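You operate a simulated robot arm through the tools that you are given. There is no shell and no other tool. Be economical: measure what you need, move in short steps, check, and stop when the job is done.

You are at the controls of a simulated two-armed robot. One attempt, no reset.

TASK
Take the lid off the orange pot and lay it down on the top of the slate slab.

It is judged by the outcome, as a careful person would: the job done as asked, and still so three seconds after it is handed in. It fails if anything else is knocked over, pushed out of place, dropped, spilled or broken. A push-on lid holds only when it is set on centred and level and pressed home; a screw cap is set on level and turned clockwise until tight.

THE ROBOT
Two 7-joint arms with two-finger parallel grippers on one trunk, on a base that drives. Base frame: it is fixed to the floor where the robot stands at the start and does not move with it; the origin is under the middle of the robot, x ahead of it, y to its left, z up. Readings come in mm, degrees, newtons and seconds.
The left shoulder is at the start at [20, 170, 1203], the right one opposite. With the tool pointing down near the work surface each hand reaches from about 220 to 680 mm from the robot's upright axis, wherever it stands, measured 20 degrees to its own side. Payload 3.8 kg a hand.
The TCP of each hand is the grasp point between the finger pads, 30 mm short of the fingertips. In the tool frame z runs along the fingers and y along their closing line. The gripper opens to 110 mm. The fingers are 20 mm wide and 10 mm thick; the gripper's body (48 by 112 mm) begins 55 mm behind the TCP.
Orientation is told as [roll, pitch, yaw] about the base's x, y, z axes, in that order, counted from this pose: with the fingers straight down and closing along the base's y, the tool's x points along the base's -x, its y along +y and its z along -z.

THE INTERFACE
- The arms move only by the tool move_arm. It takes "left_moves", "right_moves" or both (then of equal length, played together; a hand with none holds still); each is a list of rows, each an object of numbers (a shift or turn left out is 0, a gripper value left out holds the last): "x", "y", "z": the shift along the tool's x, y, z in units of 50 mm (1.0 is 50 mm); "ax", "ay", "az": the turn, a rotation vector about the tool's x, y, z in units of 4 degrees (1.0 is 4 degrees); "gripper": the opening in per cent of the stroke, from 0 (shut) to 100 (fully open). In form: [{"x": .., "y": .., "z": .., "ax": .., "ay": .., "az": .., "gripper": ..}, ...]. A call has 1 to 20 rows; each row shifts and turns the commanded pose from where the row before left it, along the tool's axes as they then stand. A call with a number of a shift or a turn outside -1 to 1 is refused whole. Each row takes 0.2 s and may step no farther than 50 mm and 8.6 degrees from the row before; otherwise, or with a gripper value out of range, the whole call is refused. Where a pose cannot be reached the arm comes as near as it can. A force on the tool above 40 N (or 10 N above the force at the start of the call, whichever is more), or a blocked arm, ends the call early, and 0.2 s more pass. The fingers move at their own pace (about 72 mm/s each) and stop on an object; they squeeze with about 44 N. The grip force told is the motor's: it shows also when the fingers shut on nothing. Time passes only in rows, and 0.2 s behind the last, so rows that do not move let the fingers close. It gives the time, the measured TCP pose, the force on the tool (base axes), the opening and the grip force at its end, in the units of the frame above (readings bear some noise), with the torque about the TCP (base axes, N m) and any sound that the robot's microphone picked up, and new pictures: "views" is both (left out), scene, wrist or none (wrist: the cameras of the hands that moved).
- Cameras (640 x 400 px; columns grow to the right, rows downward): "scene" is now at [112.7, -8.6, 1364.1]; the picture's right is [-0.09, -1.00, 0.00], its down [-0.48, 0.04, -0.88] and it looks along [0.87, -0.08, -0.48] (base axes); focal length 280 px, centre (320, 200). "left" rides on the left gripper at [72, -17, -103] in its tool frame; the picture's right is [0.23, 0.97, 0.00], its down [-0.76, 0.18, -0.62] and it looks along [-0.61, 0.14, 0.78] (tool axes); focal length 222 px, centre (320, 200). "right" rides on the right gripper at [72, 17, -103] in its tool frame; the picture's right is [-0.23, 0.97, 0.00], its down [-0.76, -0.18, -0.62] and it looks along [-0.61, -0.14, 0.78] (tool axes); focal length 222 px, centre (320, 200). There is no depth. A picture from a camera that has moved, and an enlarged one, comes with that camera's place and axes in the base frame and with its lens.
- raise_lower(by): slides the trunk up (or, below 0, down) by that many mm; the arms and the scene camera ride with it, the base frame stays. It gives what a move gives, with no picture.
- steer(legs): drives the robot by 1 to 6 legs, each [ahead, turn to the left] in mm and degrees, along the robot's own axes; the way and the turn of a leg run together, so that a leg with both is an arc; at most 1500 mm and 180 degrees a leg. The arms and the cameras ride along, it lands a little off, and it stops where it bumps. It gives what a move gives, and a new picture of the scene camera.
- aim_head(pan, tilt): turns the head with the scene camera to pan (to the left, within 80 degrees either way) and tilt (down, from -29 to 69), counted from straight ahead of the robot. It gives what a move gives, and a new picture of the scene camera.
- enlarge(camera, box): a new picture of the part [left, top, right, bottom] of that camera's present view, enlarged. It takes no simulated time.
- hand_in(): hands the job in; it is judged then, once.

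Go step by step. Nothing tells you exact positions but the pictures and the camera data: compare them with the known pose of the tool, close in by small moves and look again before you grip or let go. The budget is 120 turns and 260 pictures, counting those below and the enlarged ones. Unless the task says otherwise, let go and move clear before handing in, and close with one line.

The tools are called after "Emit:" by a JSON object that holds its "name" and its "arguments". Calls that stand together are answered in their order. move_arm: Moves the arms, as the interface text tells. Its arguments: {"type":"object","properties":{"left_moves":{"type":"array","items":{"type":"object","properties":{"x":{"type":"number"},"y":{"type":"number"},"z":{"type":"number"},"ax":{"type":"number"},"ay":{"type":"number"},"az":{"type":"number"},"gripper":{"type":"number"}}}},"right_moves":{"type":"array","items":{"type":"object","properties":{"x":{"type":"number"},"y":{"type":"number"},"z":{"type":"number"},"ax":{"type":"number"},"ay":{"type":"number"},"az":{"type":"number"},"gripper":{"type":"number"}}}},"views":{"type":"string","enum":["both","scene","wrist","none"]}},"required":[]} The other tools are called the same way: raise_lower (by) slides the trunk up or down; steer (legs) drives the base; aim_head (pan, tilt) turns the head that bears the scene camera; enlarge (camera, box) takes an enlarged picture of a part of a camera's view; hand_in () hands the job in.

At the start:

```text
time_s: 0.0
left_eef_pos: [496.0, 180.2, 1146.0]
left_orientation: [0.0, 0.0, 0.1]
left_force: [0.0, 0.1, 0.1]
left_wrist_torque: [0.0, -0.01, -0.02]
left_gripper_width: 110.3
left_grip_force: 0.0
right_eef_pos: [511.8, -228.3, 1140.6]
right_orientation: [0.0, 0.1, 0.1]
right_force: [-0.2, 0.0, -0.1]
right_wrist_torque: [0.03, 0.02, 0.01]
right_gripper_width: 110.1
right_grip_force: 0.0
trunk travel left (down, up): [-300.0, 270.0]
robot x, y, heading: [-2.4, -0.0, 0.2]
head pan, tilt: [-5.2, 28.9]
```

scene: 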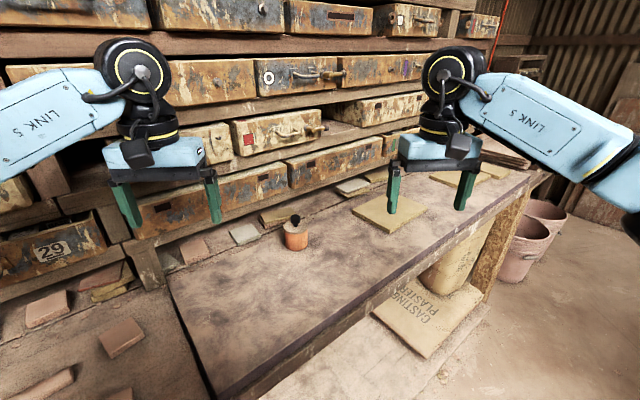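
right: 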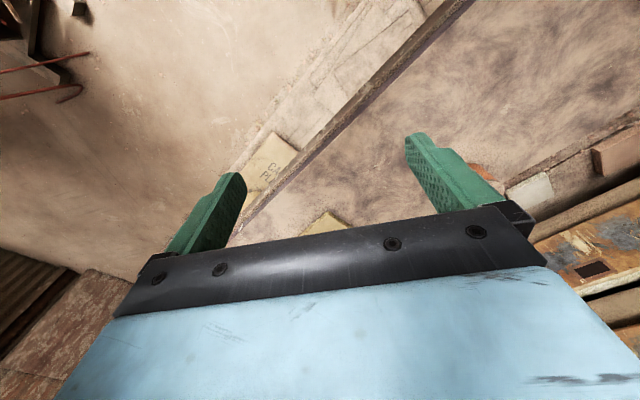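
left: 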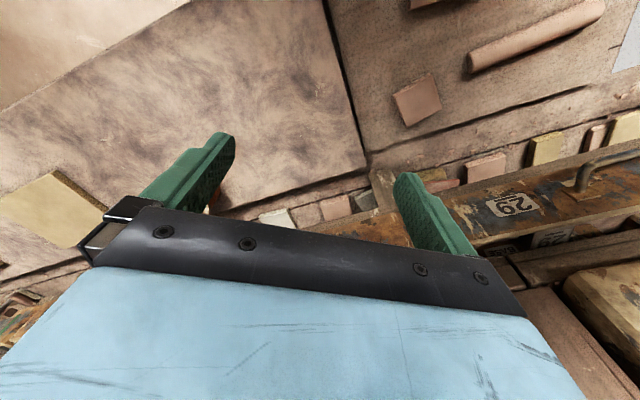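

I see a small orange pot with a dark knob near the image centre and several slabs around it. I'll enlarge to identify them.

Emit:
{"name": "enlarge", "arguments": {"camera": "scene", "box": [220, 170, 380, 270]}}

Emit:
{"name": "enlarge", "arguments": {"camera": "scene", "box": [340, 140, 560, 280]}}

```text
4.00 times, centred on (300, 220) of scene
camera zoom: at [112.7, -8.6, 1364.1], right [-0.09, -1.0, 0.0], down [-0.48, 0.04, -0.88], along [0.87, -0.08, -0.48], focal length 1120 px, centre (400, 120)
```

zoom: 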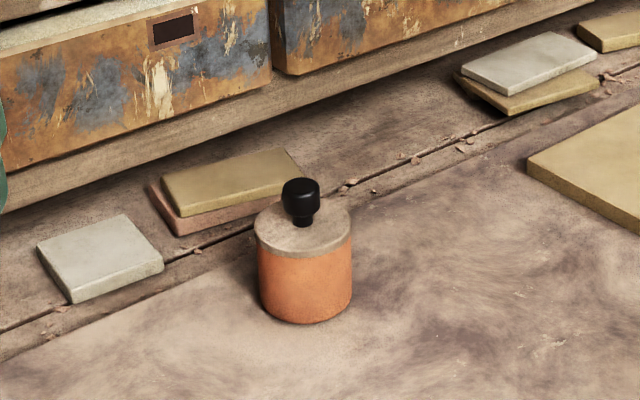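

```text
2.86 times, centred on (450, 210) of scene
camera zoom: at [112.7, -8.6, 1364.1], right [-0.09, -1.0, 0.0], down [-0.48, 0.04, -0.88], along [0.87, -0.08, -0.48], focal length 800 px, centre (-51, 171)
```

zoom: 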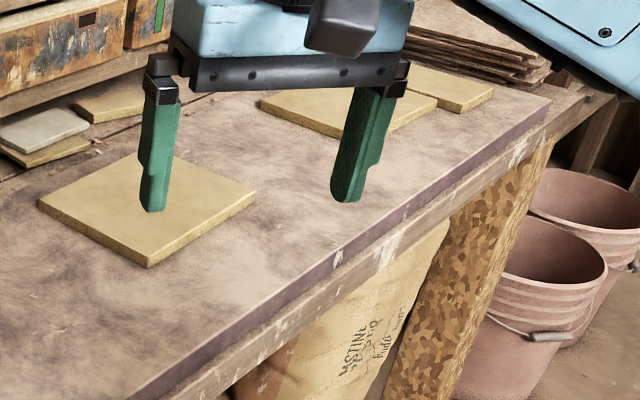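

The pot is clear, but no obviously slate slab is. I'll look around with the head.

Emit:
{"name": "aim_head", "arguments": {"pan": 45, "tilt": 35}}

Emit:
{"name": "aim_head", "arguments": {"pan": -60, "tilt": 30}}

Emit:
{"name": "aim_head", "arguments": {"pan": -10, "tilt": 55}}

```text
time_s: 1.2
left_eef_pos: [496.8, 179.9, 1147.4]
left_orientation: [0.0, 0.1, 0.1]
left_force: [-1.0, 0.4, 0.1]
left_wrist_torque: [-0.03, -0.01, 0.0]
left_gripper_width: 110.0
left_grip_force: 0.1
right_eef_pos: [512.2, -229.8, 1139.5]
right_orientation: [0.0, 0.0, 0.0]
right_force: [0.5, -0.1, 0.6]
right_wrist_torque: [0.0, 0.0, 0.01]
right_gripper_width: 110.2
right_grip_force: 0.1
trunk travel left (down, up): [-300.0, 270.0]
robot x, y, heading: [-0.4, 0.1, 0.1]
head pan, tilt: [45.0, 35.0]
camera scene: at [84.5, 61.8, 1354.6], right [0.71, -0.71, 0.0], down [-0.41, -0.41, -0.82], along [0.58, 0.58, -0.57], focal length 280 px, centre (320, 200)
```

scene: 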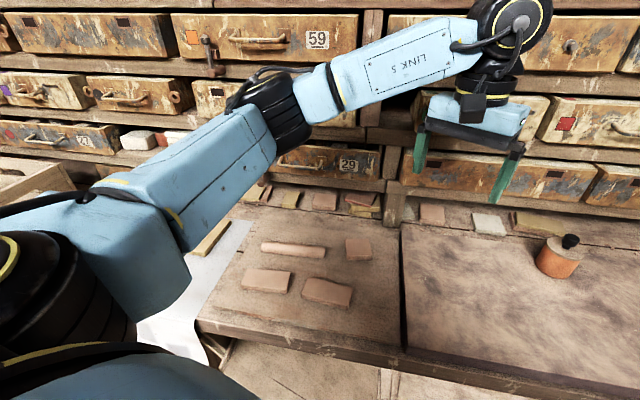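

```text
time_s: 3.0
left_eef_pos: [497.1, 180.5, 1147.0]
left_orientation: [0.1, -0.1, 0.1]
left_force: [-0.2, -1.0, 0.1]
left_wrist_torque: [0.01, 0.02, -0.03]
left_gripper_width: 109.8
left_grip_force: 0.0
right_eef_pos: [511.6, -228.3, 1138.8]
right_orientation: [0.0, 0.0, 0.0]
right_force: [-0.6, -1.0, 0.6]
right_wrist_torque: [0.0, 0.01, 0.07]
right_gripper_width: 109.8
right_grip_force: 0.1
trunk travel left (down, up): [-300.0, 270.0]
robot x, y, heading: [-0.7, -0.1, -0.1]
head pan, tilt: [-60.0, 30.0]
camera scene: at [67.5, -78.7, 1362.4], right [-0.87, -0.5, 0.0], down [-0.25, 0.43, -0.87], along [0.43, -0.75, -0.5], focal length 280 px, centre (320, 200)
```

scene: 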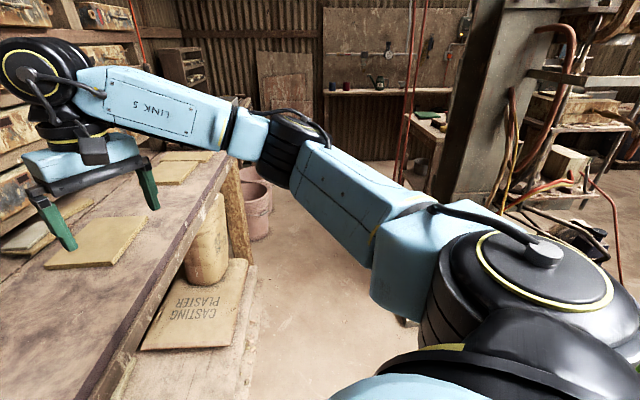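

```text
time_s: 4.2
left_eef_pos: [496.2, 181.2, 1147.8]
left_orientation: [-0.2, 0.0, 0.2]
left_force: [-0.2, -0.3, 0.4]
left_wrist_torque: [-0.03, 0.01, -0.02]
left_gripper_width: 109.9
left_grip_force: 0.0
right_eef_pos: [512.3, -229.4, 1139.2]
right_orientation: [0.1, 0.0, 0.0]
right_force: [-0.4, 0.3, -0.7]
right_wrist_torque: [0.0, 0.05, -0.02]
right_gripper_width: 110.1
right_grip_force: 0.1
trunk travel left (down, up): [-300.0, 270.0]
robot x, y, heading: [7.2, -0.4, 0.3]
head pan, tilt: [-10.0, 55.0]
camera scene: at [93.2, -13.0, 1326.4], right [-0.17, -0.98, 0.0], down [-0.81, 0.14, -0.57], along [0.57, -0.1, -0.82], focal length 280 px, centre (320, 200)
```

scene: 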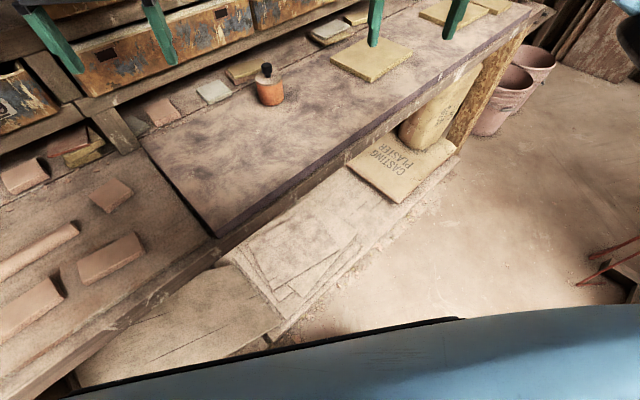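

The only slate-like slab is the large purple-grey, dark-edged bench top that the pot stands on; the others are tan bats and small tile scraps. I'd put the pot at about (566, -2) with the top of the slab near z≈998, and I'll look closer to check both.

Emit:
{"name": "aim_head", "arguments": {"pan": 0, "tilt": 40}}

Emit:
{"name": "enlarge", "arguments": {"camera": "scene", "box": [280, 140, 360, 190]}}

Emit:
{"name": "enlarge", "arguments": {"camera": "scene", "box": [160, 120, 480, 320]}}

```text
time_s: 5.0
left_eef_pos: [497.1, 179.3, 1147.5]
left_orientation: [0.0, 0.0, 0.1]
left_force: [-0.8, 0.1, 0.1]
left_wrist_torque: [-0.01, -0.05, -0.02]
left_gripper_width: 110.1
left_grip_force: 0.0
right_eef_pos: [513.0, -229.0, 1139.3]
right_orientation: [0.1, 0.0, -0.1]
right_force: [-0.3, -0.5, 0.2]
right_wrist_torque: [0.0, 0.0, 0.02]
right_gripper_width: 110.0
right_grip_force: 0.0
trunk travel left (down, up): [-300.0, 270.0]
robot x, y, heading: [3.4, -0.9, 0.0]
head pan, tilt: [0.0, 40.0]
camera scene: at [107.2, -0.5, 1347.0], right [0.0, -1.0, 0.0], down [-0.64, 0.0, -0.77], along [0.77, 0.0, -0.64], focal length 280 px, centre (320, 200)
```

scene: 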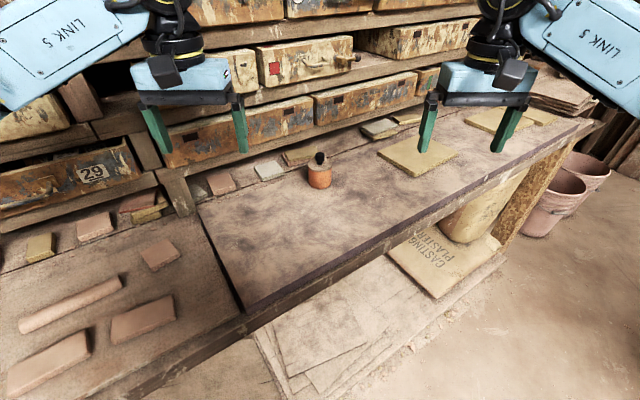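

```text
8.00 times, centred on (320, 165) of scene
camera zoom: at [107.2, -0.5, 1347.0], right [0.0, -1.0, 0.0], down [-0.64, 0.0, -0.77], along [0.77, 0.0, -0.64], focal length 2241 px, centre (320, 480)
```

zoom: 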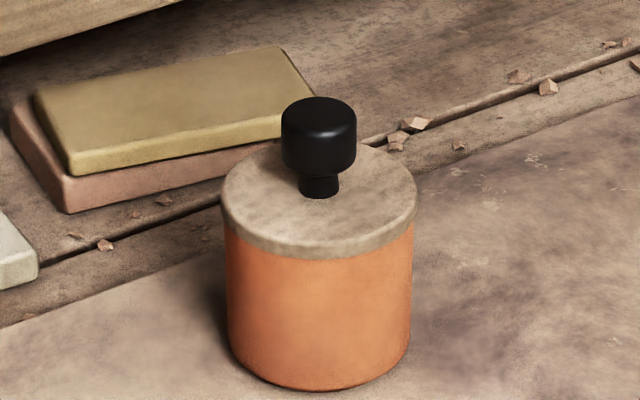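

```text
2.00 times, centred on (320, 220) of scene
camera zoom: at [107.2, -0.5, 1347.0], right [0.0, -1.0, 0.0], down [-0.64, 0.0, -0.77], along [0.77, 0.0, -0.64], focal length 560 px, centre (320, 160)
```

zoom: 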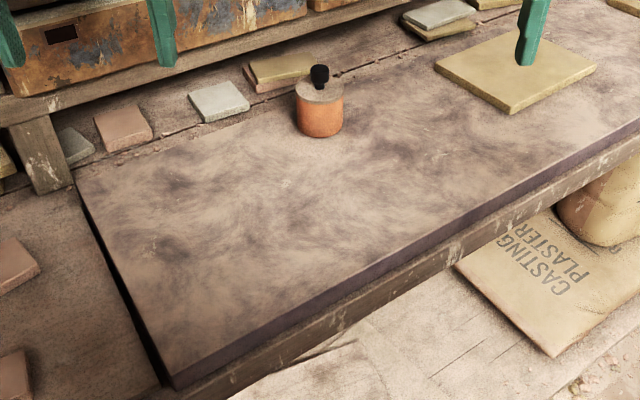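

The slab is confirmed: the purple-edged top lying on the wooden bench. I'll bring the left hand higher and nearer to the pot to triangulate with its camera.

Emit:
{"name": "move_arm", "arguments": {"left_moves": [{"z": -0.8}, {"y": -0.9}, {"y": -0.9}, {}]}}

```text
time_s: 6.0
left_eef_pos: [498.5, 90.6, 1184.8]
left_orientation: [0.0, 0.0, 0.1]
left_force: [1.3, 0.6, 1.0]
left_wrist_torque: [-0.03, 0.03, 0.02]
left_gripper_width: 110.0
left_grip_force: 0.0
right_eef_pos: [512.8, -227.7, 1138.4]
right_orientation: [0.0, 0.0, 0.0]
right_force: [0.1, -0.1, -0.1]
right_wrist_torque: [0.02, -0.02, 0.02]
right_gripper_width: 109.9
right_grip_force: 0.0
trunk travel left (down, up): [-300.0, 270.0]
robot x, y, heading: [-3.6, -3.4, -0.0]
head pan, tilt: [0.0, 40.0]
camera scene: at [107.4, 0.3, 1347.0], right [0.0, -1.0, 0.0], down [-0.64, 0.0, -0.77], along [0.77, 0.0, -0.64], focal length 280 px, centre (320, 200)
camera left: at [424.9, 71.2, 1288.2], right [-0.23, 0.97, 0.0], down [0.76, 0.18, 0.62], along [0.61, 0.14, -0.78], focal length 222 px, centre (320, 200)
```

scene: 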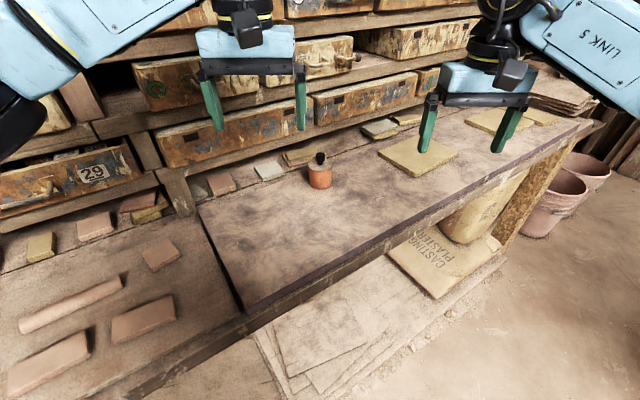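
left: 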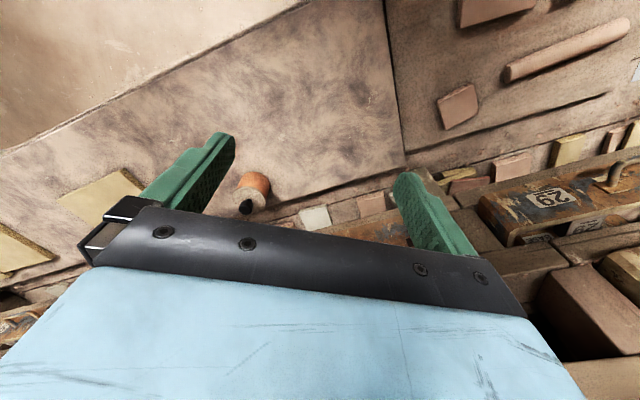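

The first wrist-camera fix puts the knob farther off, around x≈710 and z≈985. I'll refine this with enlarged views.

Emit:
{"name": "enlarge", "arguments": {"camera": "left", "box": [220, 160, 300, 210]}}

Emit:
{"name": "aim_head", "arguments": {"pan": 45, "tilt": 35}}

Emit:
{"name": "enlarge", "arguments": {"camera": "scene", "box": [520, 225, 600, 275]}}

```text
8.00 times, centred on (260, 185) of left
camera zoom: at [424.9, 71.2, 1288.2], right [-0.23, 0.97, 0.0], down [0.76, 0.18, 0.62], along [0.61, 0.14, -0.78], focal length 1777 px, centre (800, 320)
```

zoom: 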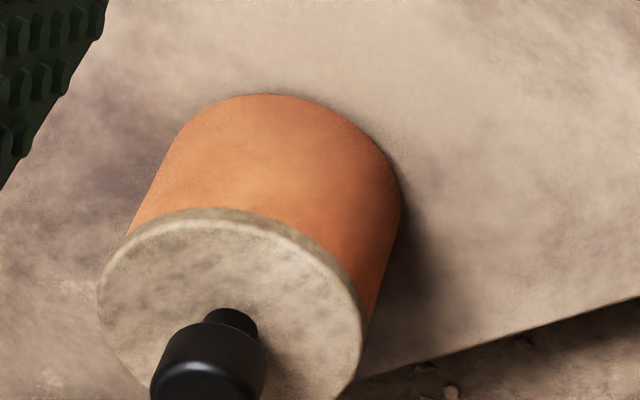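

```text
time_s: 7.1
left_eef_pos: [498.5, 90.3, 1184.7]
left_orientation: [0.0, 0.0, 0.1]
left_force: [0.4, -0.2, -0.8]
left_wrist_torque: [0.01, -0.01, 0.0]
left_gripper_width: 109.9
left_grip_force: 0.1
right_eef_pos: [511.9, -228.3, 1138.9]
right_orientation: [-0.1, 0.1, 0.0]
right_force: [-0.2, -0.1, 0.2]
right_wrist_torque: [-0.01, 0.0, 0.0]
right_gripper_width: 110.3
right_grip_force: 0.1
trunk travel left (down, up): [-300.0, 270.0]
robot x, y, heading: [-1.6, -0.8, 0.2]
head pan, tilt: [45.0, 35.0]
camera scene: at [84.5, 61.8, 1354.6], right [0.71, -0.71, 0.0], down [-0.41, -0.41, -0.82], along [0.58, 0.58, -0.57], focal length 280 px, centre (320, 200)
```

scene: 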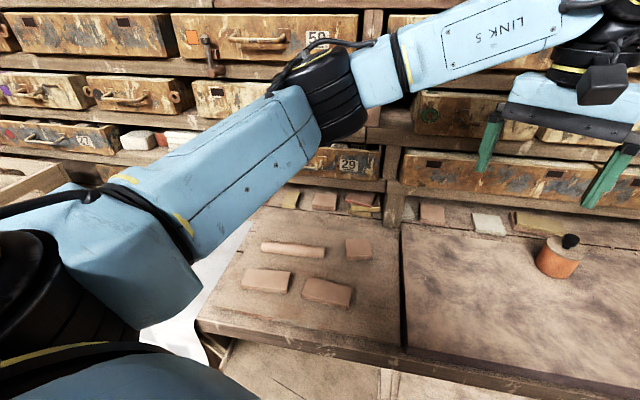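

```text
8.00 times, centred on (560, 250) of scene
camera zoom: at [84.5, 61.8, 1354.6], right [0.71, -0.71, 0.0], down [-0.41, -0.41, -0.82], along [0.58, 0.58, -0.57], focal length 2241 px, centre (-1600, -200)
```

zoom: 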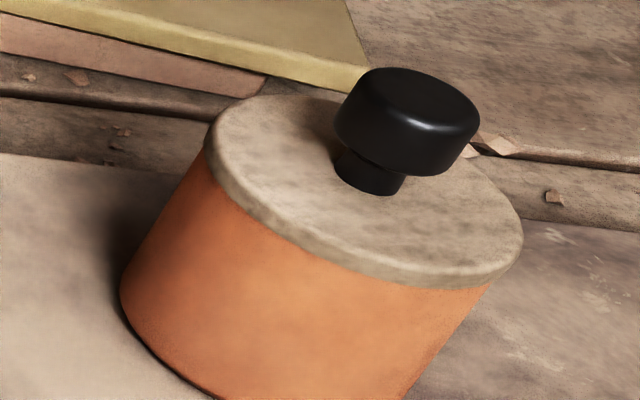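

Lid top is about (710, 0, 963) and the slab top about 907, which is beyond straight-down reach. I'll check the clearance between the base and the bench before driving ahead.

Emit:
{"name": "aim_head", "arguments": {"pan": 0, "tilt": 69}}

Emit:
{"name": "aim_head", "arguments": {"pan": 50, "tilt": 69}}

```text
time_s: 8.2
left_eef_pos: [497.5, 88.8, 1185.9]
left_orientation: [-0.1, 0.0, 0.1]
left_force: [0.7, -0.4, 0.4]
left_wrist_torque: [0.01, 0.04, 0.01]
left_gripper_width: 110.1
left_grip_force: 0.0
right_eef_pos: [511.8, -227.8, 1139.5]
right_orientation: [0.0, -0.1, 0.0]
right_force: [-0.5, 0.4, -0.3]
right_wrist_torque: [0.0, 0.01, 0.01]
right_gripper_width: 110.0
right_grip_force: 0.1
trunk travel left (down, up): [-300.0, 270.0]
robot x, y, heading: [-3.7, 2.0, -0.1]
head pan, tilt: [0.0, 68.8]
camera scene: at [78.1, -0.3, 1310.9], right [0.0, -1.0, 0.0], down [-0.93, 0.0, -0.36], along [0.36, 0.0, -0.93], focal length 280 px, centre (320, 200)
```

scene: 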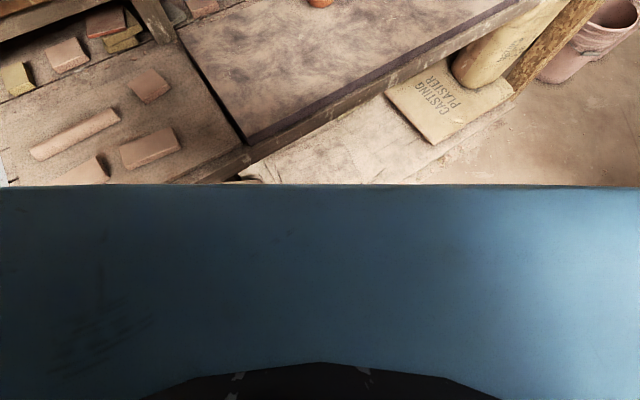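

```text
time_s: 9.4
left_eef_pos: [497.3, 89.5, 1186.0]
left_orientation: [0.0, 0.0, 0.1]
left_force: [-0.9, -0.3, 0.8]
left_wrist_torque: [0.03, -0.03, -0.02]
left_gripper_width: 109.9
left_grip_force: 0.1
right_eef_pos: [512.3, -229.4, 1139.7]
right_orientation: [0.1, 0.0, 0.0]
right_force: [-0.2, 0.0, 0.3]
right_wrist_torque: [0.03, -0.03, 0.0]
right_gripper_width: 110.0
right_grip_force: 0.1
trunk travel left (down, up): [-300.0, 270.0]
robot x, y, heading: [0.8, 0.9, -0.2]
head pan, tilt: [50.0, 68.8]
camera scene: at [58.2, 42.4, 1310.9], right [0.77, -0.64, 0.0], down [-0.6, -0.71, -0.36], along [0.23, 0.28, -0.93], focal length 280 px, centre (320, 200)
```

scene: 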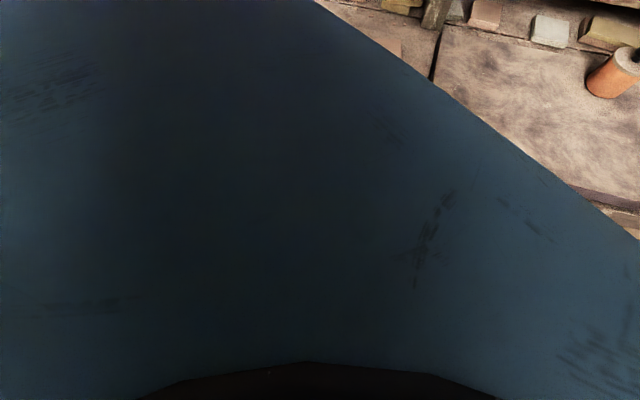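

The base view is blocked by the trunk, so I'd rather not drive blind. I'll test how far the left arm reaches with the tool straight down, staying high.

Emit:
{"name": "aim_head", "arguments": {"pan": 0, "tilt": 40}}

Emit:
{"name": "move_arm", "arguments": {"left_moves": [{"y": -0.9}, {"y": -0.9}, {"x": -0.8}, {"x": -0.8}, {"x": -0.8}, {"x": -0.8}, {}]}}

```text
time_s: 10.6
left_eef_pos: [497.8, 88.5, 1186.2]
left_orientation: [0.0, -0.1, 0.1]
left_force: [0.3, 0.3, -0.4]
left_wrist_torque: [-0.01, 0.04, 0.02]
left_gripper_width: 110.0
left_grip_force: 0.1
right_eef_pos: [511.8, -229.2, 1140.5]
right_orientation: [0.1, -0.1, 0.0]
right_force: [0.7, -0.1, 0.7]
right_wrist_torque: [0.01, 0.02, -0.01]
right_gripper_width: 110.1
right_grip_force: 0.1
trunk travel left (down, up): [-300.0, 270.0]
robot x, y, heading: [-0.9, -2.4, -0.1]
head pan, tilt: [0.0, 40.0]
camera scene: at [107.2, -0.3, 1347.0], right [0.0, -1.0, 0.0], down [-0.64, 0.0, -0.77], along [0.77, 0.0, -0.64], focal length 280 px, centre (320, 200)
```

scene: 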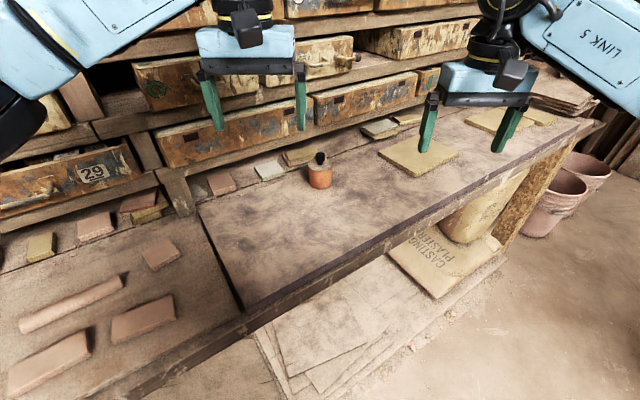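

```text
time_s: 12.2
left_eef_pos: [582.6, 24.1, 1169.6]
left_orientation: [0.0, 0.0, 0.2]
left_force: [0.6, -0.5, -0.1]
left_wrist_torque: [-0.01, 0.0, -0.02]
left_gripper_width: 110.0
left_grip_force: 0.1
left hand out of reach, approached as far as the arm can: row 4, 5, 6
right_eef_pos: [512.0, -227.5, 1139.4]
right_orientation: [0.1, 0.0, 0.0]
right_force: [-0.4, 0.2, -1.1]
right_wrist_torque: [-0.04, 0.02, -0.03]
right_gripper_width: 110.0
right_grip_force: 0.1
trunk travel left (down, up): [-300.0, 270.0]
robot x, y, heading: [0.8, 2.5, -0.2]
head pan, tilt: [0.0, 40.0]
camera scene: at [107.2, 0.2, 1347.0], right [0.0, -1.0, 0.0], down [-0.64, 0.0, -0.77], along [0.77, 0.0, -0.64], focal length 280 px, centre (320, 200)
camera left: at [509.6, 5.7, 1272.3], right [-0.23, 0.97, 0.0], down [0.76, 0.18, 0.62], along [0.61, 0.14, -0.78], focal length 222 px, centre (320, 200)
```

scene: 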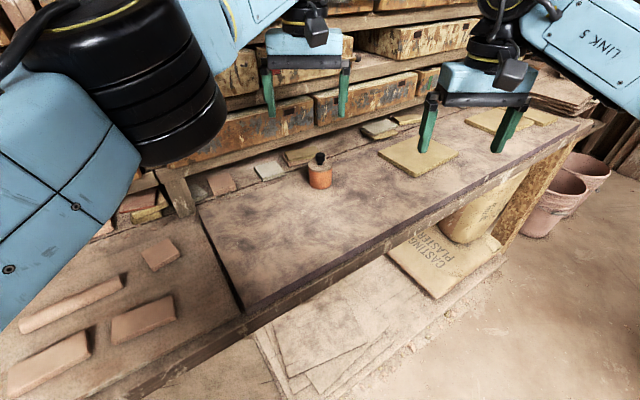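
left: 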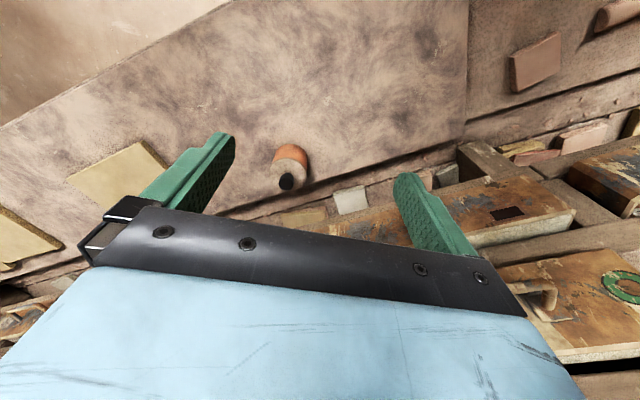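

The pot is out of reach from here. The bench edge runs obliquely away to the right, so I'll draw the arm in, back off a little, drive along the bench to the right and face it again, keeping the same clearance from its edge.

Emit:
{"name": "move_arm", "arguments": {"left_moves": [{"x": 0.9, "y": 0.6}, {"x": 0.9, "y": 0.6}, {"x": 0.9, "y": 0.6}, {"x": 0.9, "y": 0.6}, {"x": 0.5}, {}], "right_moves": [{"x": 0.8, "z": -0.5}, {"x": 0.8}, {"x": 0.8}, {"x": 0.5}, {}, {}], "views": "none"}}

Emit:
{"name": "steer", "arguments": {"legs": [[-100, 0], [0, -62]]}}

```text
refused: row 1 steps farther than a row can; nothing moved
```

```text
time_s: 16.0
left_eef_pos: [205.4, -497.9, 1170.1]
left_orientation: [0.0, 0.1, -60.9]
left_force: [0.0, -0.3, -0.2]
left_wrist_torque: [-0.02, 0.02, 0.01]
left_gripper_width: 110.0
left_grip_force: 0.1
right_eef_pos: [-48.4, -559.4, 1138.8]
right_orientation: [-0.1, 0.0, -61.1]
right_force: [-0.1, -0.3, -0.5]
right_wrist_torque: [0.03, 0.06, 0.01]
right_gripper_width: 110.3
right_grip_force: 0.1
trunk travel left (down, up): [-300.0, 270.0]
robot x, y, heading: [-99.4, -3.8, -60.8]
head pan, tilt: [0.0, 40.0]
camera scene: at [-45.8, -92.9, 1347.0], right [-0.87, -0.49, 0.0], down [-0.31, 0.56, -0.77], along [0.37, -0.67, -0.64], focal length 280 px, centre (320, 200)
```

scene: 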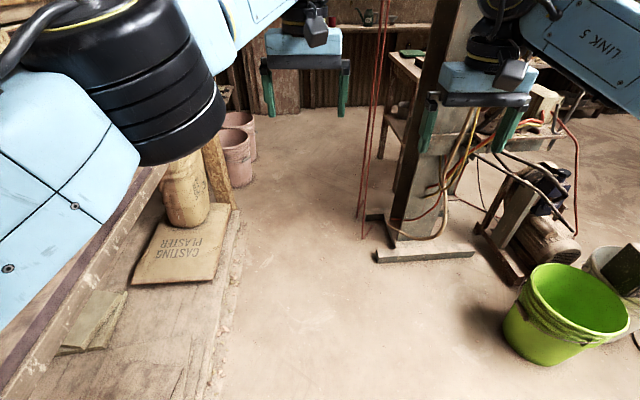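

The turn went cleanly and the way ahead along the bench is clear. I'll drive along it and turn back.

Emit:
{"name": "steer", "arguments": {"legs": [[350, 0], [0, 69]]}}

```text
time_s: 21.2
left_eef_pos: [643.1, -203.6, 1168.0]
left_orientation: [-0.1, 0.0, 7.4]
left_force: [-0.1, -0.9, 0.0]
left_wrist_torque: [-0.02, -0.02, 0.05]
left_gripper_width: 109.9
left_grip_force: 0.1
right_eef_pos: [604.3, -463.2, 1139.2]
right_orientation: [0.1, 0.0, 7.4]
right_force: [-0.6, 1.3, 0.5]
right_wrist_torque: [0.0, 0.05, -0.01]
right_gripper_width: 110.2
right_grip_force: 0.1
trunk travel left (down, up): [-300.0, 270.0]
robot x, y, heading: [67.7, -301.9, 7.1]
head pan, tilt: [0.0, 40.0]
camera scene: at [174.1, -288.8, 1347.0], right [0.13, -0.99, 0.0], down [-0.64, -0.08, -0.77], along [0.76, 0.1, -0.64], focal length 280 px, centre (320, 200)
```

scene: 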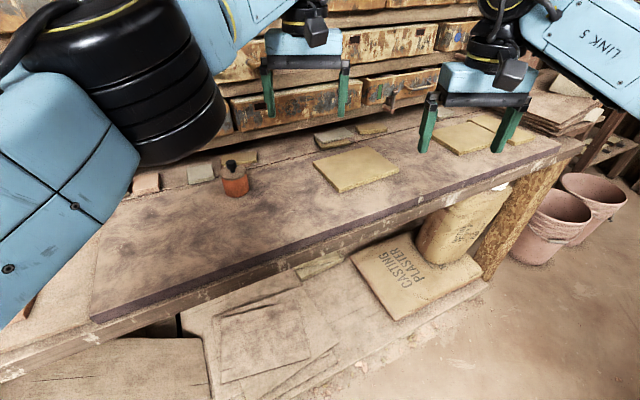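

Now I'll go ahead about 100 mm.

Emit:
{"name": "steer", "arguments": {"legs": [[100, 0]]}}

Emit:
{"name": "enlarge", "arguments": {"camera": "scene", "box": [180, 140, 260, 190]}}

```text
time_s: 22.4
left_eef_pos: [742.8, -191.1, 1169.4]
left_orientation: [0.0, 0.1, 7.5]
left_force: [0.0, 0.0, 0.0]
left_wrist_torque: [-0.01, 0.03, 0.0]
left_gripper_width: 109.9
left_grip_force: 0.0
right_eef_pos: [704.9, -450.8, 1139.8]
right_orientation: [0.0, 0.0, 7.4]
right_force: [0.5, 0.4, -0.3]
right_wrist_torque: [0.02, -0.01, 0.04]
right_gripper_width: 109.9
right_grip_force: 0.1
trunk travel left (down, up): [-300.0, 270.0]
robot x, y, heading: [165.3, -290.9, 7.2]
head pan, tilt: [0.0, 40.0]
camera scene: at [273.8, -276.1, 1346.9], right [0.13, -0.99, 0.0], down [-0.64, -0.08, -0.77], along [0.76, 0.1, -0.64], focal length 280 px, centre (320, 200)
```

scene: 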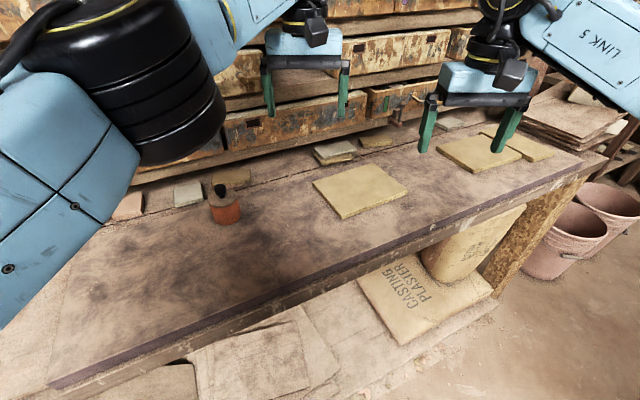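

```text
8.00 times, centred on (220, 165) of scene
camera zoom: at [273.8, -276.1, 1346.9], right [0.13, -0.99, 0.0], down [-0.64, -0.08, -0.77], along [0.76, 0.1, -0.64], focal length 2241 px, centre (1120, 480)
```

zoom: 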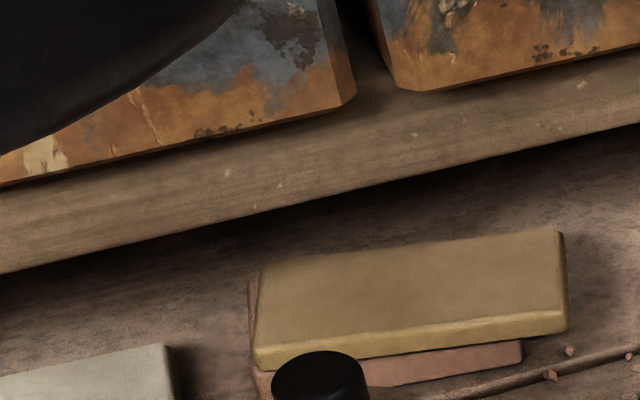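

I'll bring the left hand back and to the left, stopping just short of the pot.

Emit:
{"name": "move_arm", "arguments": {"left_moves": [{"x": 0.8}, {"y": 0.8}, {"y": 0.8}, {"y": 0.8}, {"y": 0.8}, {}]}}

```text
time_s: 23.8
left_eef_pos: [681.2, -40.2, 1170.4]
left_orientation: [0.0, 0.0, 7.4]
left_force: [-0.5, -0.2, -0.3]
left_wrist_torque: [0.02, -0.01, -0.03]
left_gripper_width: 110.2
left_grip_force: 0.1
right_eef_pos: [703.6, -451.2, 1138.0]
right_orientation: [0.0, 0.0, 7.3]
right_force: [-0.3, -0.2, -0.6]
right_wrist_torque: [0.0, -0.03, 0.03]
right_gripper_width: 110.1
right_grip_force: 0.0
trunk travel left (down, up): [-300.0, 270.0]
robot x, y, heading: [166.9, -288.0, 7.3]
head pan, tilt: [0.0, 40.0]
camera scene: at [273.0, -277.2, 1347.0], right [0.13, -0.99, 0.0], down [-0.64, -0.08, -0.77], along [0.76, 0.1, -0.64], focal length 280 px, centre (320, 200)
camera left: at [610.9, -65.8, 1273.8], right [-0.35, 0.94, 0.0], down [0.73, 0.27, 0.62], along [0.58, 0.22, -0.78], focal length 222 px, centre (320, 200)
```

scene: 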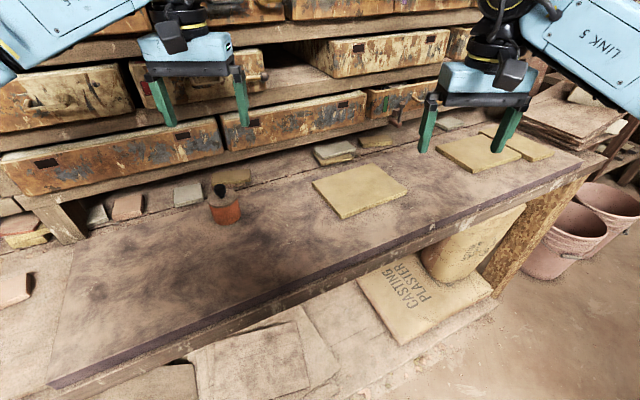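
left: 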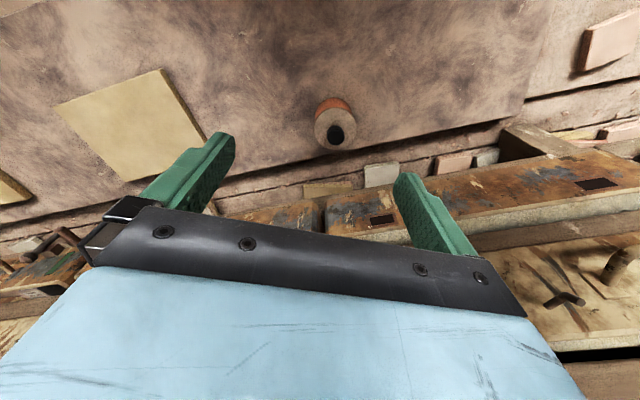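

Emit:
{"name": "enlarge", "arguments": {"camera": "left", "box": [296, 90, 376, 140]}}

Emit:
{"name": "enlarge", "arguments": {"camera": "scene", "box": [185, 175, 265, 225]}}

```text
8.00 times, centred on (336, 115) of left
camera zoom: at [610.9, -65.8, 1273.8], right [-0.35, 0.94, 0.0], down [0.73, 0.27, 0.62], along [0.58, 0.22, -0.78], focal length 1777 px, centre (192, 880)
```

zoom: 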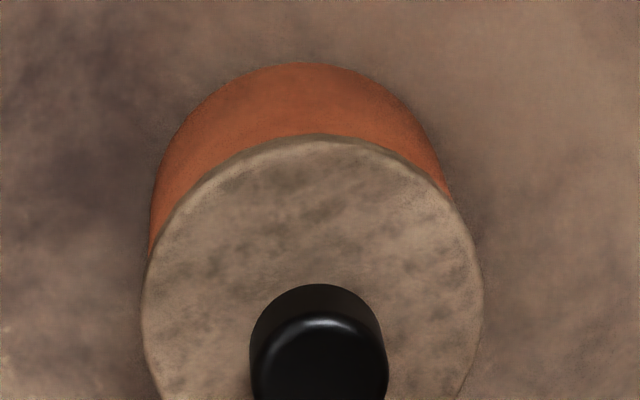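

```text
8.00 times, centred on (225, 200) of scene
camera zoom: at [273.0, -277.2, 1347.0], right [0.13, -0.99, 0.0], down [-0.64, -0.08, -0.77], along [0.76, 0.1, -0.64], focal length 2241 px, centre (1080, 200)
```

zoom: 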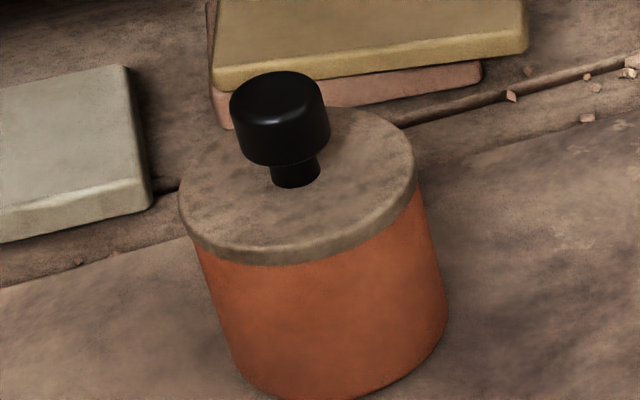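

The knob is at about (711, -4), with the lid top at z≈963 and the knob top at z≈992. I'll move over it and come down partway.

Emit:
{"name": "move_arm", "arguments": {"left_moves": [{"x": -0.69, "gripper": 60}, {"y": 0.64}, {"z": 0.8}, {"z": 0.8}, {"z": 0.5}, {}, {}]}}

Emit:
{"name": "enlarge", "arguments": {"camera": "scene", "box": [170, 130, 290, 230]}}

```text
time_s: 25.4
left_eef_pos: [709.6, -0.4, 1066.1]
left_orientation: [0.0, 0.0, 7.5]
left_force: [0.2, 0.1, -0.1]
left_wrist_torque: [-0.02, 0.0, -0.05]
left_gripper_width: 66.0
left_grip_force: 0.0
right_eef_pos: [704.8, -450.9, 1139.7]
right_orientation: [0.0, 0.0, 7.2]
right_force: [0.2, 0.1, 0.5]
right_wrist_torque: [-0.01, -0.01, 0.01]
right_gripper_width: 110.1
right_grip_force: 0.1
trunk travel left (down, up): [-300.0, 270.0]
robot x, y, heading: [168.7, -287.2, 7.2]
head pan, tilt: [0.0, 40.0]
camera scene: at [272.9, -276.2, 1347.0], right [0.13, -0.99, 0.0], down [-0.64, -0.08, -0.77], along [0.76, 0.1, -0.64], focal length 280 px, centre (320, 200)
camera left: at [639.4, -27.9, 1169.4], right [-0.35, 0.94, 0.0], down [0.73, 0.28, 0.62], along [0.58, 0.22, -0.78], focal length 222 px, centre (320, 200)
```

scene: 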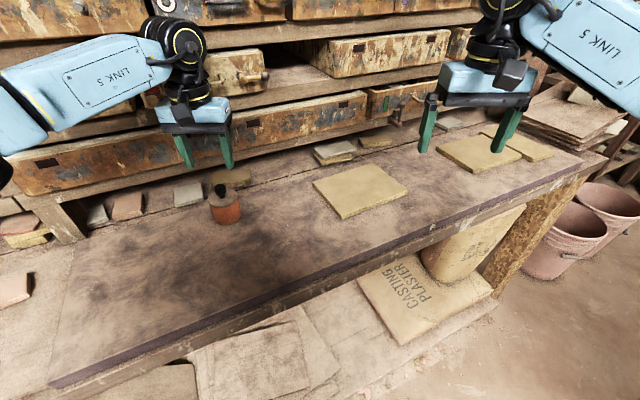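
left: 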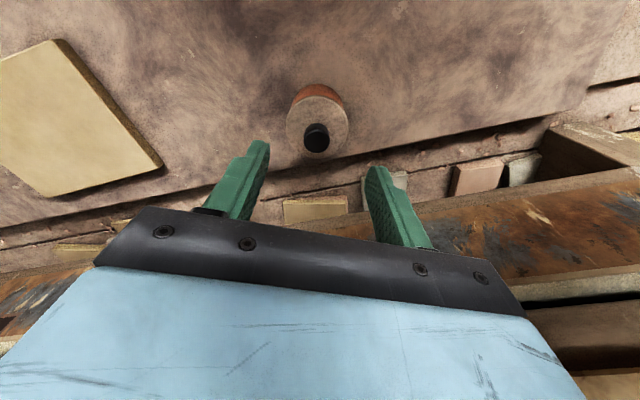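

```text
4.00 times, centred on (230, 180) of scene
camera zoom: at [272.9, -276.2, 1347.0], right [0.13, -0.99, 0.0], down [-0.64, -0.08, -0.77], along [0.76, 0.1, -0.64], focal length 1120 px, centre (680, 280)
```

zoom: 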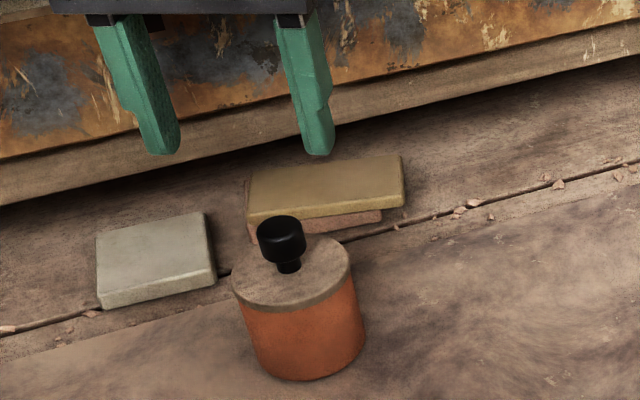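

Alignment is within a few mm. I'll shift slightly and come down to just above the grip height.

Emit:
{"name": "move_arm", "arguments": {"left_moves": [{"x": 0.05, "y": -0.1}, {"z": 0.5}, {"z": 0.5}, {}], "views": "wrist"}}

Emit:
{"name": "enlarge", "arguments": {"camera": "scene", "box": [190, 160, 254, 200]}}

Emit:
{"name": "enlarge", "arguments": {"camera": "left", "box": [220, 70, 420, 230]}}

```text
time_s: 26.4
left_eef_pos: [709.7, -6.4, 1014.5]
left_orientation: [0.0, 0.0, 7.5]
left_force: [0.0, -0.6, -0.2]
left_wrist_torque: [-0.01, -0.03, -0.01]
left_gripper_width: 66.1
left_grip_force: 0.1
right_eef_pos: [703.2, -450.5, 1138.9]
right_orientation: [0.1, 0.0, 7.3]
right_force: [0.5, -0.2, -0.2]
right_wrist_torque: [-0.01, -0.02, -0.01]
right_gripper_width: 109.9
right_grip_force: 0.0
trunk travel left (down, up): [-300.0, 270.0]
robot x, y, heading: [166.6, -289.3, 7.3]
head pan, tilt: [0.0, 40.0]
camera left: at [638.4, -33.5, 1117.0], right [-0.35, 0.94, 0.0], down [0.73, 0.28, 0.62], along [0.58, 0.22, -0.78], focal length 222 px, centre (320, 200)
```

left: 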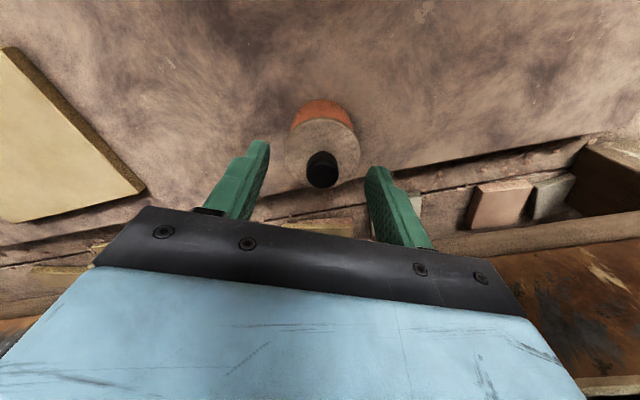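

```text
10.00 times, centred on (222, 180) of scene
camera zoom: at [272.7, -276.3, 1347.0], right [0.13, -0.99, 0.0], down [-0.64, -0.08, -0.77], along [0.76, 0.1, -0.64], focal length 2801 px, centre (1300, 400)
```

zoom: 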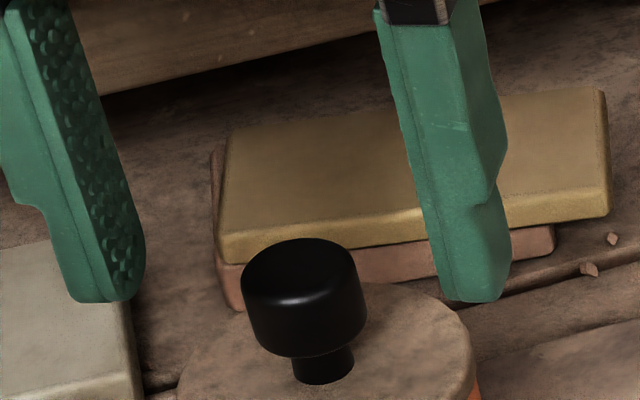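

```text
2.50 times, centred on (320, 150) of left
camera zoom: at [638.4, -33.5, 1117.0], right [-0.35, 0.94, 0.0], down [0.73, 0.28, 0.62], along [0.58, 0.22, -0.78], focal length 555 px, centre (320, 325)
```

zoom: 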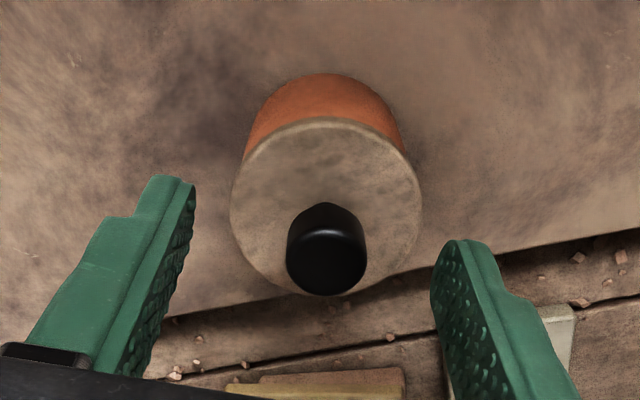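

Fingers straddle the knob evenly. I'll lower about 13 mm and close.

Emit:
{"name": "move_arm", "arguments": {"left_moves": [{"z": 0.13, "y": 0.04}, {"z": 0.13}, {}], "views": "none"}}

Emit:
{"name": "enlarge", "arguments": {"camera": "scene", "box": [190, 160, 254, 200]}}

```text
time_s: 27.2
left_eef_pos: [707.5, -4.3, 1001.2]
left_orientation: [0.0, 0.0, 7.5]
left_force: [0.5, -0.5, 0.2]
left_wrist_torque: [-0.01, 0.03, 0.01]
left_gripper_width: 65.9
left_grip_force: 0.0
right_eef_pos: [704.3, -449.4, 1138.9]
right_orientation: [-0.1, 0.0, 7.3]
right_force: [0.1, 0.1, 0.3]
right_wrist_torque: [0.0, 0.0, 0.0]
right_gripper_width: 110.0
right_grip_force: 0.2
trunk travel left (down, up): [-300.0, 270.0]
robot x, y, heading: [167.8, -290.7, 7.3]
head pan, tilt: [0.0, 40.0]
```

```text
10.00 times, centred on (222, 180) of scene
camera zoom: at [272.8, -276.2, 1347.0], right [0.13, -0.99, 0.0], down [-0.64, -0.08, -0.77], along [0.76, 0.1, -0.64], focal length 2801 px, centre (1300, 400)
```

zoom: 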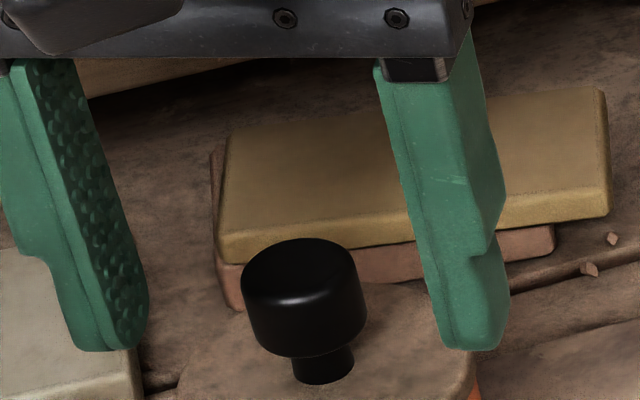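

Fingertips are level with the lower edge of the knob head. Closing now.

Emit:
{"name": "move_arm", "arguments": {"left_moves": [{"gripper": 0}, {}, {}, {}, {}], "views": "none"}}

Emit:
{"name": "enlarge", "arguments": {"camera": "scene", "box": [190, 165, 270, 215]}}

```text
time_s: 28.4
left_eef_pos: [709.2, -3.5, 1001.1]
left_orientation: [0.0, 0.0, 7.6]
left_force: [0.8, -0.9, 0.4]
left_wrist_torque: [0.0, 0.01, 0.0]
left_gripper_width: 21.0
left_grip_force: 43.8
right_eef_pos: [703.4, -450.3, 1139.8]
right_orientation: [0.0, -0.1, 7.2]
right_force: [-0.7, -0.2, -0.2]
right_wrist_torque: [-0.01, -0.04, 0.0]
right_gripper_width: 110.1
right_grip_force: 0.0
trunk travel left (down, up): [-300.0, 270.0]
robot x, y, heading: [167.6, -289.8, 7.6]
head pan, tilt: [0.0, 40.0]
heard: snap
```

```text
8.00 times, centred on (230, 190) of scene
camera zoom: at [272.8, -276.2, 1347.0], right [0.13, -0.99, 0.0], down [-0.64, -0.08, -0.77], along [0.76, 0.1, -0.64], focal length 2241 px, centre (1040, 280)
```

zoom: 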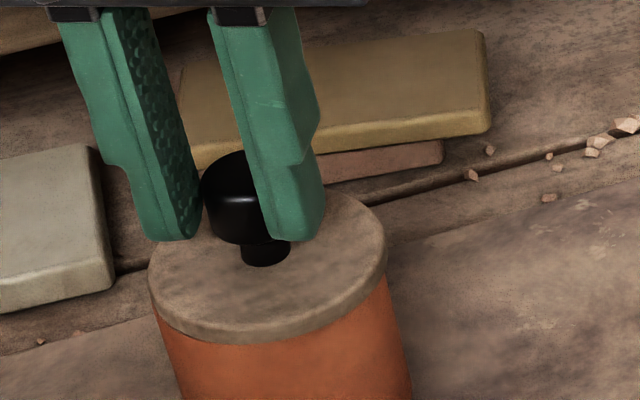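

The knob is gripped (21 mm, 44 N) and I heard a snap, perhaps the lid shifting. I'll lift a little and look.

Emit:
{"name": "move_arm", "arguments": {"left_moves": [{"z": -0.1}, {"z": -0.1}, {}], "views": "none"}}

Emit:
{"name": "enlarge", "arguments": {"camera": "scene", "box": [185, 165, 281, 225]}}

```text
time_s: 29.2
left_eef_pos: [708.5, -5.4, 1011.9]
left_orientation: [-0.1, 0.0, 7.5]
left_force: [0.4, 0.5, -0.8]
left_wrist_torque: [0.01, 0.02, 0.0]
left_gripper_width: 21.4
left_grip_force: 44.3
right_eef_pos: [703.0, -449.6, 1139.1]
right_orientation: [0.0, 0.1, 7.3]
right_force: [0.3, -0.6, 0.4]
right_wrist_torque: [-0.01, 0.01, 0.01]
right_gripper_width: 109.8
right_grip_force: 0.0
trunk travel left (down, up): [-300.0, 270.0]
robot x, y, heading: [162.5, -288.4, 7.5]
head pan, tilt: [0.0, 40.0]
```

```text
6.67 times, centred on (233, 195) of scene
camera zoom: at [272.8, -276.2, 1347.0], right [0.13, -0.99, 0.0], down [-0.64, -0.08, -0.77], along [0.76, 0.1, -0.64], focal length 1868 px, centre (900, 233)
```

zoom: 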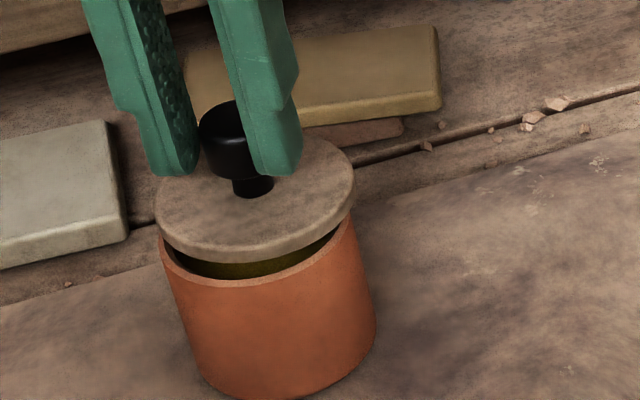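

The lid came off cleanly and the pot stayed put. I'll raise it, carry it about 130 mm towards the robot over clear slab, and lower it partway.

Emit:
{"name": "move_arm", "arguments": {"left_moves": [{"z": -0.4}, {"z": -0.5}, {"z": -0.5}, {"x": 0.5}, {"x": 0.5, "y": -0.2}, {"x": 0.5, "y": -0.2}, {"x": 0.5, "y": -0.2}, {"x": 0.5, "y": -0.2}, {"z": 0.5}, {"z": 0.5}, {"z": 0.5}, {"z": 0.3}, {}]}}

Emit:
{"name": "enlarge", "arguments": {"camera": "scene", "box": [180, 150, 308, 230]}}

```text
time_s: 32.0
left_eef_pos: [593.0, -62.3, 992.0]
left_orientation: [0.0, 0.0, 7.5]
left_force: [0.7, 0.3, -0.3]
left_wrist_torque: [0.01, -0.01, -0.02]
left_gripper_width: 20.7
left_grip_force: 44.1
right_eef_pos: [703.6, -449.8, 1139.9]
right_orientation: [0.1, 0.0, 7.3]
right_force: [-0.4, -0.4, 0.1]
right_wrist_torque: [0.0, 0.04, 0.03]
right_gripper_width: 109.9
right_grip_force: 0.1
trunk travel left (down, up): [-300.0, 270.0]
robot x, y, heading: [168.0, -290.9, 7.5]
head pan, tilt: [0.0, 40.0]
camera scene: at [272.8, -276.2, 1347.0], right [0.13, -0.99, 0.0], down [-0.64, -0.08, -0.77], along [0.76, 0.1, -0.64], focal length 280 px, centre (320, 200)
camera left: at [521.7, -89.8, 1094.4], right [-0.35, 0.94, 0.0], down [0.73, 0.28, 0.62], along [0.58, 0.22, -0.78], focal length 222 px, centre (320, 200)
```

scene: 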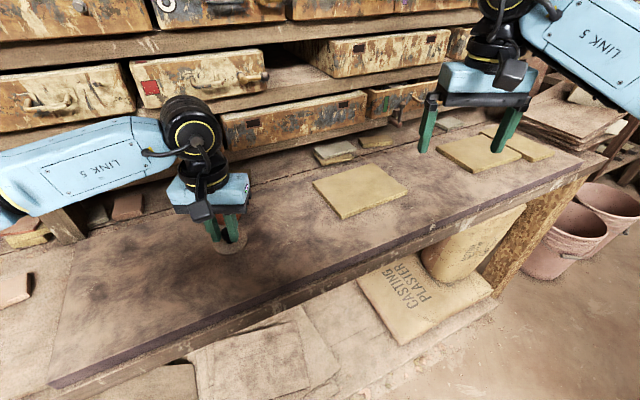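
left: 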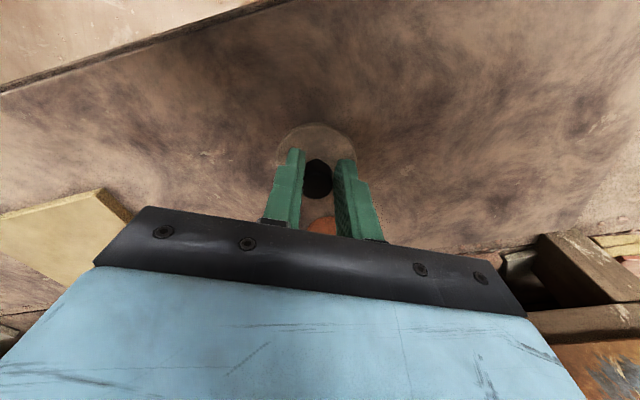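

```text
5.00 times, centred on (244, 190) of scene
camera zoom: at [272.8, -276.2, 1347.0], right [0.13, -0.99, 0.0], down [-0.64, -0.08, -0.77], along [0.76, 0.1, -0.64], focal length 1401 px, centre (700, 250)
```

zoom: 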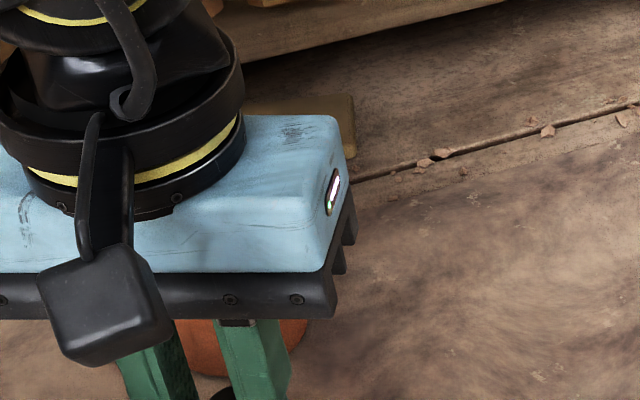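

The lid is held level over clear slab, roughly 35–40 mm up. I'll lower carefully.

Emit:
{"name": "move_arm", "arguments": {"left_moves": [{"z": 0.2}, {"z": 0.2}, {"z": 0.1}, {}], "views": "none"}}

Emit:
{"name": "enlarge", "arguments": {"camera": "scene", "box": [190, 220, 270, 270]}}

```text
time_s: 33.0
left_eef_pos: [593.4, -62.7, 965.1]
left_orientation: [0.0, 0.0, 7.4]
left_force: [0.7, 0.0, -0.3]
left_wrist_torque: [-0.01, 0.02, 0.0]
left_gripper_width: 20.7
left_grip_force: 43.6
right_eef_pos: [703.6, -449.1, 1140.2]
right_orientation: [0.0, -0.2, 7.3]
right_force: [0.3, 0.0, 0.5]
right_wrist_torque: [-0.02, 0.01, -0.03]
right_gripper_width: 109.7
right_grip_force: 0.0
trunk travel left (down, up): [-300.0, 270.0]
robot x, y, heading: [166.7, -292.0, 7.3]
head pan, tilt: [0.0, 40.0]
```

```text
8.00 times, centred on (230, 245) of scene
camera zoom: at [272.8, -276.2, 1347.0], right [0.13, -0.99, 0.0], down [-0.64, -0.08, -0.77], along [0.76, 0.1, -0.64], focal length 2241 px, centre (1040, -160)
```

zoom: 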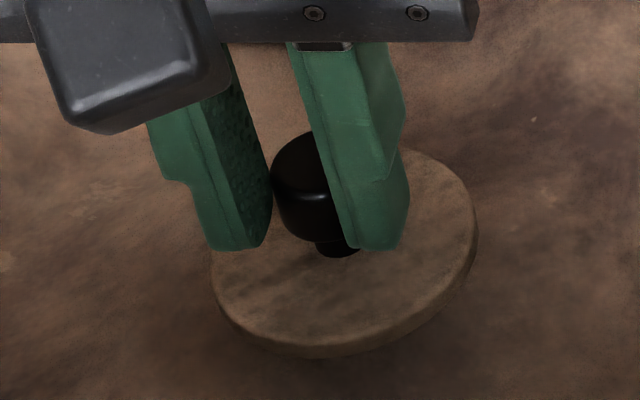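

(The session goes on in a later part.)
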